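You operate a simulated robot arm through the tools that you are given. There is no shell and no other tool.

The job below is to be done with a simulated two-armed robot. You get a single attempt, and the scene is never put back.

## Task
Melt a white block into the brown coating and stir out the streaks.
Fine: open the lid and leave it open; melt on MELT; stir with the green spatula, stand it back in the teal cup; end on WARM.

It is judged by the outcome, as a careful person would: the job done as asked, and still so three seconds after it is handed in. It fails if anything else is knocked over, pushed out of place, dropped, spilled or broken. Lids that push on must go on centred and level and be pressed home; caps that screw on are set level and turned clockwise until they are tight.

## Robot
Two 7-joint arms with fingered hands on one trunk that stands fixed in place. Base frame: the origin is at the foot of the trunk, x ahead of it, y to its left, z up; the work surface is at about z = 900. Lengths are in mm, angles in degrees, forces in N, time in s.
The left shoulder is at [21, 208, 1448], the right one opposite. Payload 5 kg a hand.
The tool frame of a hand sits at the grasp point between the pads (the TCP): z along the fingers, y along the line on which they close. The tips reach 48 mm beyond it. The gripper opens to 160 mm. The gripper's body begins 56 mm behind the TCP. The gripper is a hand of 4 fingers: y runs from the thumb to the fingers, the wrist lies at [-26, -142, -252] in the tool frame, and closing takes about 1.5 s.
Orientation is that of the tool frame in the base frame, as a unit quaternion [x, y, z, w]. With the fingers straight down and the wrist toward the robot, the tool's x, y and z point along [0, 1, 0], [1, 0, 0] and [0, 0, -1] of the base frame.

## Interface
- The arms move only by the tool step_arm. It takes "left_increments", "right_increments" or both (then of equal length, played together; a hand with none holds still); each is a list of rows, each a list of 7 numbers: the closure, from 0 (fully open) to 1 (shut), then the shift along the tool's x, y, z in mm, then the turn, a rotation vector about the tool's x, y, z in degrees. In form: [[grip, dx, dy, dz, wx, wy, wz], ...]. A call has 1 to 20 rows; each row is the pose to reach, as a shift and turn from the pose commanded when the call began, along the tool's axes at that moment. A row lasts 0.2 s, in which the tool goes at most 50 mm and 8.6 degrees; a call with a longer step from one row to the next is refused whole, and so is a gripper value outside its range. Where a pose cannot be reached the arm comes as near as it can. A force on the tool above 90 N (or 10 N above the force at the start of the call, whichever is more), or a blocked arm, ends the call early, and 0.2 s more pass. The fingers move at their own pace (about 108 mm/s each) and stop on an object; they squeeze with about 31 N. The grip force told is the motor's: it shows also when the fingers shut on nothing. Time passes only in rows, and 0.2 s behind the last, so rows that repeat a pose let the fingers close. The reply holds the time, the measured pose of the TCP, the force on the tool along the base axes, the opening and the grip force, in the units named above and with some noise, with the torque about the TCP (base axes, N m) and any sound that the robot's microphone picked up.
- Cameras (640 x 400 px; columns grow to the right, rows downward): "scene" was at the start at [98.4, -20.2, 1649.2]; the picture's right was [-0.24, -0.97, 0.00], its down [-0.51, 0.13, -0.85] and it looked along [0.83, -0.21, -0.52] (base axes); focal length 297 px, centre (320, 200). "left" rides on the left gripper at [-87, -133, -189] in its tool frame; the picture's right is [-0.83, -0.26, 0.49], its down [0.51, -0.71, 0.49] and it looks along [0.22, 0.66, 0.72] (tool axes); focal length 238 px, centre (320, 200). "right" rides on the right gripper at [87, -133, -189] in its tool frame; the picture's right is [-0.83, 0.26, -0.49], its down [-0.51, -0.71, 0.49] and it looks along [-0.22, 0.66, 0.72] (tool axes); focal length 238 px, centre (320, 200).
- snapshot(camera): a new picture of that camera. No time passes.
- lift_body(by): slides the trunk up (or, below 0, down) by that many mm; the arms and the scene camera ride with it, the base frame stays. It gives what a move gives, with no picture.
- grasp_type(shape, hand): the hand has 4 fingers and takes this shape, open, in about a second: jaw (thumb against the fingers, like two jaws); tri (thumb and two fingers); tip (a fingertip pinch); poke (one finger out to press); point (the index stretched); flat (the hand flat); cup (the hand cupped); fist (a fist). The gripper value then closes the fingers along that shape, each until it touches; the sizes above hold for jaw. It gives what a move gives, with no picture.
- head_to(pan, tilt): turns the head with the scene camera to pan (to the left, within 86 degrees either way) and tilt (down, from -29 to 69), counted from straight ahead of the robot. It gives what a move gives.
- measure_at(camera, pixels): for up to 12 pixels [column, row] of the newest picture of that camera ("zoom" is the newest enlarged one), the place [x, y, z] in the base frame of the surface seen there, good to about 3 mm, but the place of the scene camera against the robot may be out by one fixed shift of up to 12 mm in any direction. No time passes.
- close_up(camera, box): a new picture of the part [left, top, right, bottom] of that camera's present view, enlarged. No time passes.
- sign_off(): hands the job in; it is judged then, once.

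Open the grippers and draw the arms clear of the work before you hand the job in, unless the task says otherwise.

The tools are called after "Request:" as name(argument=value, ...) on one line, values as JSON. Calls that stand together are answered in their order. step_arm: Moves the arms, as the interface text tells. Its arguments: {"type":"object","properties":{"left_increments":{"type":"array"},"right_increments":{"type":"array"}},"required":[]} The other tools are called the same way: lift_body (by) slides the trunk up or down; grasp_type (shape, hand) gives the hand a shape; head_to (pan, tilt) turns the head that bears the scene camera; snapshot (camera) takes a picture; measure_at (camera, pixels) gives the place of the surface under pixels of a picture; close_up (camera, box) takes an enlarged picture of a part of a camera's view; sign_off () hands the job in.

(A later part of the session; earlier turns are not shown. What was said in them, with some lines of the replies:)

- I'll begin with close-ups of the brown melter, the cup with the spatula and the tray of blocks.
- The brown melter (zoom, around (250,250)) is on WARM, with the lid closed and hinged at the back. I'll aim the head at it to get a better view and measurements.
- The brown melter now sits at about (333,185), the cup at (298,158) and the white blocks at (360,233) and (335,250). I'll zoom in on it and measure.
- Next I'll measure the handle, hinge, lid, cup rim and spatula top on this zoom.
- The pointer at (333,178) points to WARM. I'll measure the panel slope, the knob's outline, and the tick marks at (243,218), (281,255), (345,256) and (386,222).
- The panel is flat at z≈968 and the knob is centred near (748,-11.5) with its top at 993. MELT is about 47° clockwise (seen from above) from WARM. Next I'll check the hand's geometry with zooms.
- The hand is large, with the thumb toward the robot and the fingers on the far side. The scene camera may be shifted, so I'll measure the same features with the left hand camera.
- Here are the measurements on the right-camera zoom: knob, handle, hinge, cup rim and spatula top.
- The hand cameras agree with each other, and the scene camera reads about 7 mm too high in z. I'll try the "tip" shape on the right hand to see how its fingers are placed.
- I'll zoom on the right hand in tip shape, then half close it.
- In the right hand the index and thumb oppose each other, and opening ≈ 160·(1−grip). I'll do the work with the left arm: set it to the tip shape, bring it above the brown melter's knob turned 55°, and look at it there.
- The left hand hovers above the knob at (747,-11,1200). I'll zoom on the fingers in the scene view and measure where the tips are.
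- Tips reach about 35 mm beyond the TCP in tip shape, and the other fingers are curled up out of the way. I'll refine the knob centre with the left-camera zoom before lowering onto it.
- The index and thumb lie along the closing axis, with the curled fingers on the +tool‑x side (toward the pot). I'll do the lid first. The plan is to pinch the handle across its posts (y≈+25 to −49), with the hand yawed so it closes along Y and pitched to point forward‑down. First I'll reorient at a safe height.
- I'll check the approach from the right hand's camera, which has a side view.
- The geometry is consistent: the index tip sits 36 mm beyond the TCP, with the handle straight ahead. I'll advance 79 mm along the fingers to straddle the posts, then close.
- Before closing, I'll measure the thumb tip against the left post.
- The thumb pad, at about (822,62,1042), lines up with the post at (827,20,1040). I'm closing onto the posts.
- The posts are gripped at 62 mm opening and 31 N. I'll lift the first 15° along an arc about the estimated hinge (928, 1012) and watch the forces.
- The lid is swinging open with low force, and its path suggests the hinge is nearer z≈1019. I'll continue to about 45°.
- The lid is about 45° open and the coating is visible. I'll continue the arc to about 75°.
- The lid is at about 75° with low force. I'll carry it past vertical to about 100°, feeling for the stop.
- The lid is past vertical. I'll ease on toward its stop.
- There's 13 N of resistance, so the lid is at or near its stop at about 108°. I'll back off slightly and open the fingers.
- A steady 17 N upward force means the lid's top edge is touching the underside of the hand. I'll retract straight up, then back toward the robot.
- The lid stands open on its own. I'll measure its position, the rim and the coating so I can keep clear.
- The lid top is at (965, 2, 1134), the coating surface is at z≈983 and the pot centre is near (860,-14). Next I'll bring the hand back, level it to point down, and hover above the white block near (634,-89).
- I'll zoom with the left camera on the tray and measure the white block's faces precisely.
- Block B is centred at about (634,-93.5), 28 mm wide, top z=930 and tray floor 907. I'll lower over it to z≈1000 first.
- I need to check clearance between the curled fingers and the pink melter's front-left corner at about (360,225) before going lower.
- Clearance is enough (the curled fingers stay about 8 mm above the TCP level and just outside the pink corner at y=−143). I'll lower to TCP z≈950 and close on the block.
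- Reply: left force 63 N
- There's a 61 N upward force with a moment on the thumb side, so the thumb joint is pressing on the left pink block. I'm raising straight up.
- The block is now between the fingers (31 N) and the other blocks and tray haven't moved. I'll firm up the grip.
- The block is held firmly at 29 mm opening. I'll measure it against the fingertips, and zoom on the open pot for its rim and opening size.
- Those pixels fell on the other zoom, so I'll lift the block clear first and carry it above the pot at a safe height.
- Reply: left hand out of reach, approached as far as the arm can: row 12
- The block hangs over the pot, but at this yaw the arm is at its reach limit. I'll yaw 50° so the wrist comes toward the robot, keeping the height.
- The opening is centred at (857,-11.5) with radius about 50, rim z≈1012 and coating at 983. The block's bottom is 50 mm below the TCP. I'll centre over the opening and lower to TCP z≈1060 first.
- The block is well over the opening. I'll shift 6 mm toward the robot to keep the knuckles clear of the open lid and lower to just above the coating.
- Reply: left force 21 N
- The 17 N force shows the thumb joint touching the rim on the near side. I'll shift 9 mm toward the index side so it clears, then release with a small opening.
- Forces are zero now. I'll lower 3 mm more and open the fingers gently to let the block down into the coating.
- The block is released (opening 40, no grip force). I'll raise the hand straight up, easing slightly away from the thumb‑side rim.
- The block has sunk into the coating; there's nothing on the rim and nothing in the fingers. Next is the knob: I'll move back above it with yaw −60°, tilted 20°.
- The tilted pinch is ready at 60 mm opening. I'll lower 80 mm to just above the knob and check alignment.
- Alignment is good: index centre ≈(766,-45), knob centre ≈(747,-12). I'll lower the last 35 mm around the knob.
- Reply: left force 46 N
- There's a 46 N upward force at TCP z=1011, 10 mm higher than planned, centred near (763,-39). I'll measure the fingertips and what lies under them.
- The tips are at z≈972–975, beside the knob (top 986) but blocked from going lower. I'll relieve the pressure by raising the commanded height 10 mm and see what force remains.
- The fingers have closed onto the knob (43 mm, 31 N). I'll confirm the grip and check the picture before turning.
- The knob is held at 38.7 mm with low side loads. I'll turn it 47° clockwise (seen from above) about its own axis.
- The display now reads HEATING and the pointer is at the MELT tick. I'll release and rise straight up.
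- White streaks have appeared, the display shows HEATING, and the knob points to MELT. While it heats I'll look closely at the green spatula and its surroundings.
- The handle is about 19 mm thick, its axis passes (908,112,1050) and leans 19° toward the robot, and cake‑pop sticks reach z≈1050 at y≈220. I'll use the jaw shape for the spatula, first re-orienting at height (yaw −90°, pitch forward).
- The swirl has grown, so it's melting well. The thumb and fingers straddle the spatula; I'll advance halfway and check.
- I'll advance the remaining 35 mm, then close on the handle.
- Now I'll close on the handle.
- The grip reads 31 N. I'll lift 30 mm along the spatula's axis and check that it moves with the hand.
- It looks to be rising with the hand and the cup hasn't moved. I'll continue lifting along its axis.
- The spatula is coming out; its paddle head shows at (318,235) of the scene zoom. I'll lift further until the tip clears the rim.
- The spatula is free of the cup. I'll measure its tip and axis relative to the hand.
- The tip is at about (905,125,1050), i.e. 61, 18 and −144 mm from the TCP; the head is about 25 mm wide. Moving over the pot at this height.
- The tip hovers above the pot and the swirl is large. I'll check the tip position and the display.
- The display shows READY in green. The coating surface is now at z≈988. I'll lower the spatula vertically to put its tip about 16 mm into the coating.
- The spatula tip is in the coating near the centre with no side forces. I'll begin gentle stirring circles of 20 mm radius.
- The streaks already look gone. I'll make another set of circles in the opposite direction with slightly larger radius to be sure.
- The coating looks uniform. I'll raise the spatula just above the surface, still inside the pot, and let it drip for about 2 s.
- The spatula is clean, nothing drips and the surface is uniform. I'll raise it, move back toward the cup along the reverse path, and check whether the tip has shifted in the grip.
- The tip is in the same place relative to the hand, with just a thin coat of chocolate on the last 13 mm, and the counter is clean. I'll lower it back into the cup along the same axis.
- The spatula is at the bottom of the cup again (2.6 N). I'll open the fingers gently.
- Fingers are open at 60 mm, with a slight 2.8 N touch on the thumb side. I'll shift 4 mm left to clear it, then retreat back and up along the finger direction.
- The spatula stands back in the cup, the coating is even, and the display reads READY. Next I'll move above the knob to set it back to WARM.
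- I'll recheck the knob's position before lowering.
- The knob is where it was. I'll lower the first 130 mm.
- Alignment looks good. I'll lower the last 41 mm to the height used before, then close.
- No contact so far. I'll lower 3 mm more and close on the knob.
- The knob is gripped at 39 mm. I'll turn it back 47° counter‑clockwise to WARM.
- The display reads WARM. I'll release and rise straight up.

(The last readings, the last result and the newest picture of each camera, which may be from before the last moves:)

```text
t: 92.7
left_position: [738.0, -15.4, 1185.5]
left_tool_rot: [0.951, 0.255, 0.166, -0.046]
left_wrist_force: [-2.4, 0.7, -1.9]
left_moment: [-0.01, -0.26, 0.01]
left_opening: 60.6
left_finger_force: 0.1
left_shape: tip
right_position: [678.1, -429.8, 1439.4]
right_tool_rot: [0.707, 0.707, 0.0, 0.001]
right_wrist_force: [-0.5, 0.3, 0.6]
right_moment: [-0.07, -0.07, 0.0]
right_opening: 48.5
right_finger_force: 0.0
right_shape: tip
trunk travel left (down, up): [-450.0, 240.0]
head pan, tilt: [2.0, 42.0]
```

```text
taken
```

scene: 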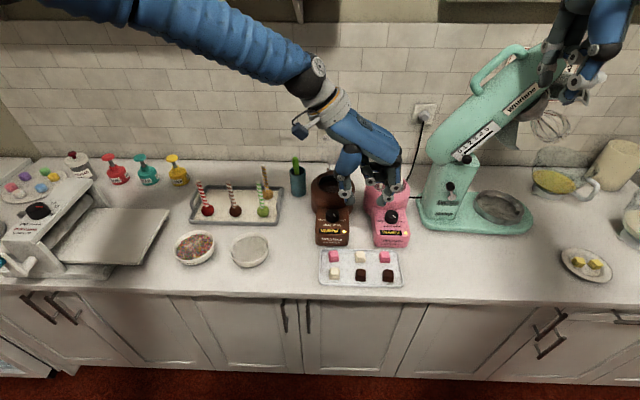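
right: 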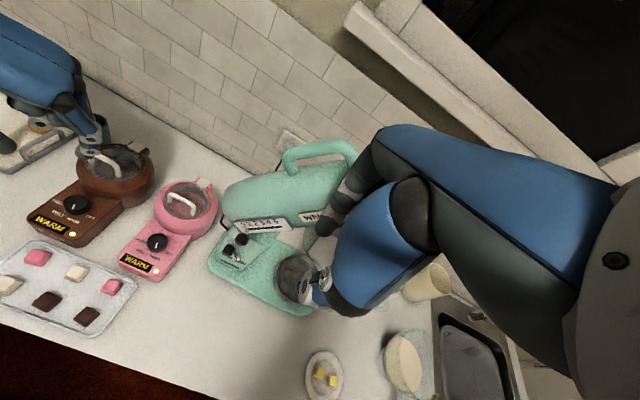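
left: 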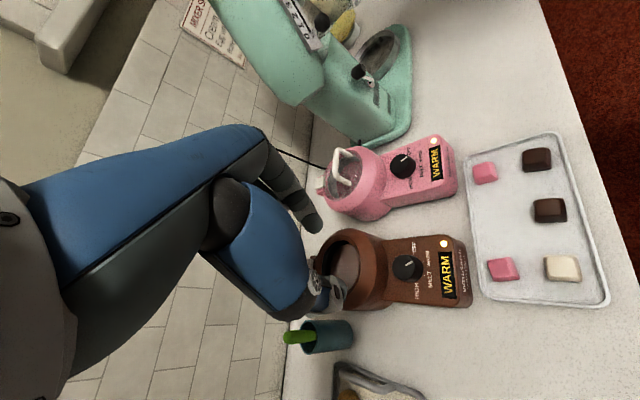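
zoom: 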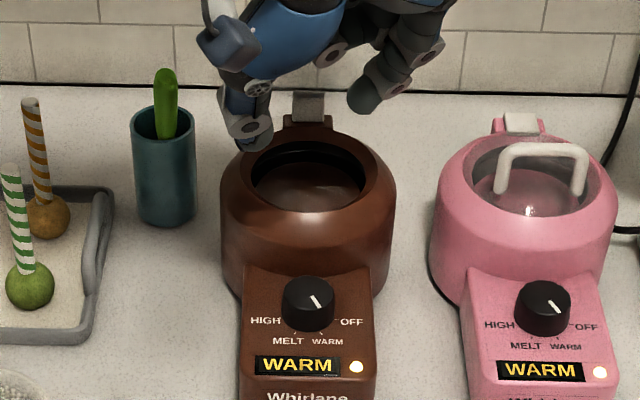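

All is set on WARM with the knob released. I'll draw the left arm back to its starting area with the hands opened.

Request:
step_arm(left_increments=[[0.62, 9.3, 0, -25.5, 0, -3, 0], [0.62, 18.6, 0, -51, 0, -7, 0], [0.62, 27.9, 0, -76.5, 0, -11, 0], [0.62, 37.2, 0, -102, 0, -15, 0], [0.62, 46.5, 0, -127.5, 0, -18, 0], [0.62, 55.8, 0, -153, 0, -20, 0]])

Request:
step_arm(left_increments=[[0.5, 9.4, -28.2, 0, 0, 0, -6], [0.4, 18.7, -56.4, 0, 0, 0, -12], [0.3, 28, -84.6, 0, 0, 0, -18], [0.2, 37.4, -112.8, 0, 0, 0, -24], [0.1, 46.8, -141, 0, 0, 0, -30], [0, 56.1, -169.2, 0, 0, 0, -36], [0, 65.5, -197.4, 0, 0, 0, -42], [0, 74.8, -225.6, 0, 0, 0, -48], [0, 84.2, -253.8, 0, 0, 0, -54], [0, 93.5, -282, 0, 0, 0, -60], [0, 93.5, -282, 0, 0, 0, -60]])

Request:
grasp_type(shape="jaw", hand="left")

Request:
grasp_type(shape="jaw", hand="right")

Request:
snapshot(camera="scene")

Request:
close_up(camera="scene", box=[270, 140, 390, 240])

```text
t: 94.1
left_position: [738.1, -16.7, 1348.6]
left_tool_rot: [0.966, 0.259, -0.001, 0.001]
left_wrist_force: [-1.0, -0.1, -1.7]
left_moment: [-0.04, -0.08, 0.04]
left_opening: 60.6
left_finger_force: 0.0
left_shape: tip
right_position: [677.9, -431.5, 1438.4]
right_tool_rot: [0.707, 0.707, -0.001, 0.001]
right_wrist_force: [-0.3, -0.8, 0.2]
right_moment: [0.02, -0.05, 0.0]
right_opening: 48.9
right_finger_force: 0.0
right_shape: tip
trunk travel left (down, up): [-450.0, 240.0]
head pan, tilt: [2.0, 42.0]
```

```text
t: 96.5
left_position: [679.4, 274.0, 1348.4]
left_tool_rot: [0.707, 0.708, -0.001, 0.001]
left_wrist_force: [0.0, -0.4, -0.8]
left_moment: [0.03, 0.04, 0.0]
left_opening: 159.6
left_finger_force: 0.0
left_shape: tip
right_position: [678.5, -431.7, 1438.5]
right_tool_rot: [0.707, 0.707, 0.0, 0.0]
right_wrist_force: [0.2, 0.0, -1.0]
right_moment: [0.01, 0.0, 0.01]
right_opening: 48.8
right_finger_force: 0.1
right_shape: tip
trunk travel left (down, up): [-450.0, 240.0]
head pan, tilt: [2.0, 42.0]
```

```text
t: 97.4
left_position: [680.2, 273.4, 1348.9]
left_tool_rot: [0.707, 0.707, 0.0, 0.0]
left_wrist_force: [0.2, -0.4, -0.3]
left_moment: [0.01, 0.0, 0.0]
left_opening: 159.5
left_finger_force: 0.0
left_shape: jaw
right_position: [678.6, -430.5, 1438.5]
right_tool_rot: [0.708, 0.707, 0.0, 0.0]
right_wrist_force: [-1.0, 1.2, 0.0]
right_moment: [-0.01, -0.01, 0.01]
right_opening: 48.7
right_finger_force: 0.0
right_shape: tip
trunk travel left (down, up): [-450.0, 240.0]
head pan, tilt: [2.0, 42.0]
```

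```text
t: 98.3
left_position: [678.8, 273.6, 1347.5]
left_tool_rot: [0.707, 0.707, -0.001, 0.0]
left_wrist_force: [0.4, -0.3, 0.0]
left_moment: [-0.03, -0.02, 0.02]
left_opening: 159.7
left_finger_force: 0.0
left_shape: jaw
right_position: [678.6, -430.9, 1438.3]
right_tool_rot: [0.707, 0.707, 0.0, 0.0]
right_wrist_force: [0.6, 0.5, -0.2]
right_moment: [0.01, 0.02, 0.01]
right_opening: 159.4
right_finger_force: 0.0
right_shape: jaw
trunk travel left (down, up): [-450.0, 240.0]
head pan, tilt: [2.0, 42.0]
```

```text
taken
```

scene: 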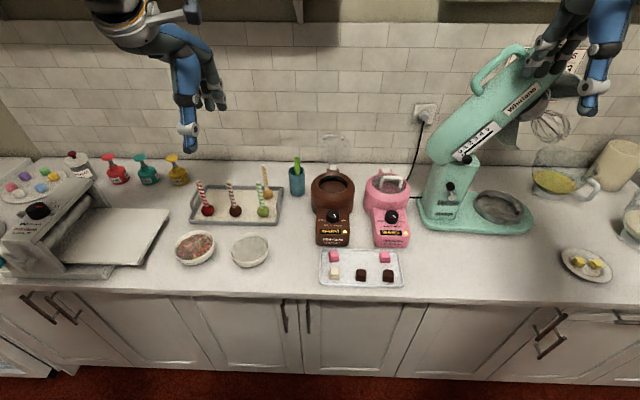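

```text
4.00 times, centred on (330, 190) of scene
```

zoom: 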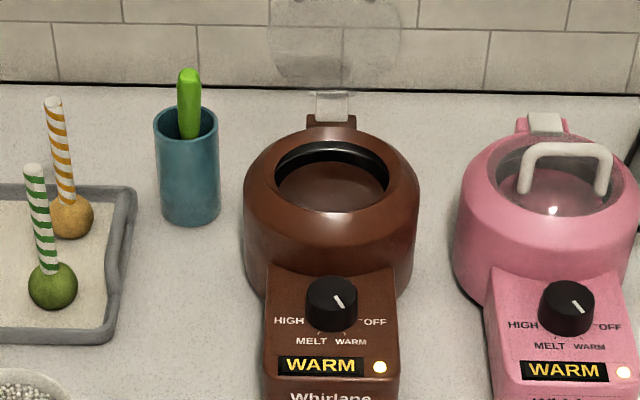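

Everything seems in order. One last close look at the coating and the counter around the tray and cup.

Request:
close_up(camera="scene", box=[312, 165, 360, 200])

Request:
close_up(camera="right", box=[60, 110, 180, 190])

Request:
close_up(camera="scene", box=[300, 235, 420, 300])

Request:
close_up(camera="right", box=[0, 80, 140, 170])

```text
11.43 times, centred on (336, 182) of scene
```

zoom: 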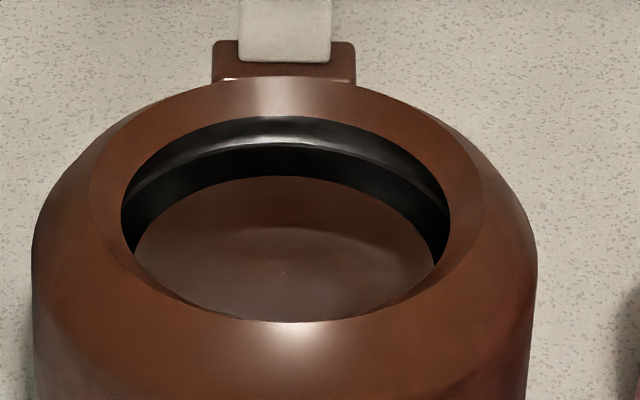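

```text
5.00 times, centred on (120, 150) of right
```

zoom: 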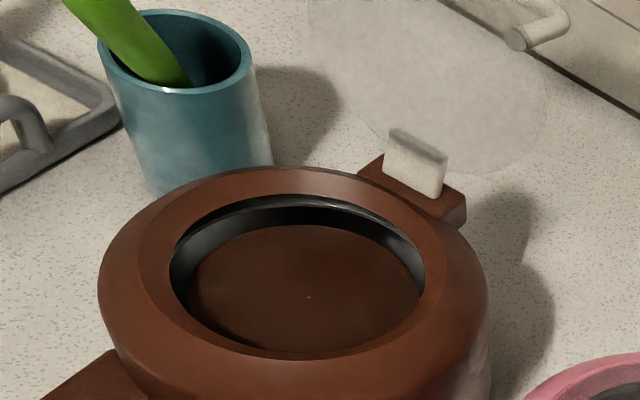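

```text
5.33 times, centred on (360, 268) of scene
```

zoom: 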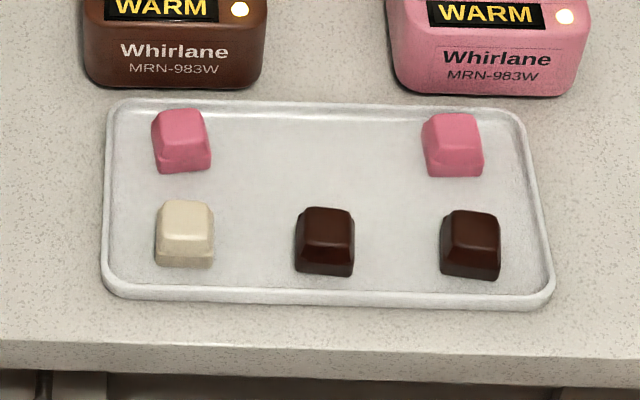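

```text
4.44 times, centred on (70, 125) of right
```

zoom: 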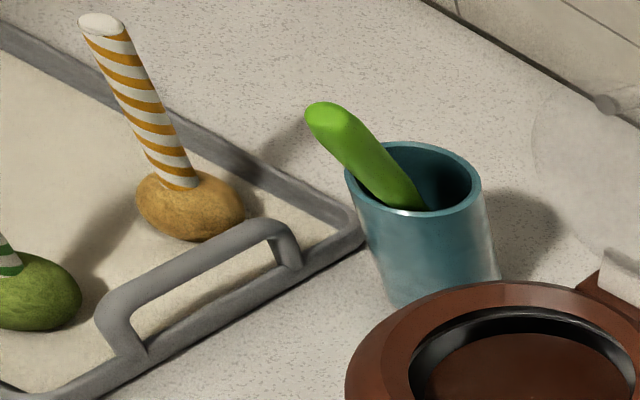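

The coating is smooth with no streaks, the lid is open, and the dial and display are on WARM. The spatula stands in the teal cup, the tray, other blocks and counter are undisturbed, and both arms are clear with grippers open. Handing in.

Request:
sign_off()

```text
The job is handed in.
```

I melted one white block into the brown coating and stirred until no streaks showed, and I've handed the job in. I don't have the judge's result.

- **Lid:** It's open past vertical and stays open on its own.
- **Melting:** I turned the dial to MELT and waited until the display read READY before stirring.
- **Stirring:** I stirred with the green spatula in both directions. The coating looked even in the last close-up.
- **Spatula:** It's standing back in the teal cup. The tip still has a thin coat of chocolate; I saw no drips on the counter.
- **Dial:** The dial and the display both read WARM.

**Contacts along the way:**
- **Pink block:** While I was picking up the white block, the thumb appeared to press on the pink block beside it.
- **Pot rim:** The thumb also touched the rim while I was lowering the block in.
- **Knob:** The hand met about 46 N of resistance the first time I gripped it.

Nothing looks moved or damaged in the final pictures. Both grippers are open and the arms are back near where they started.
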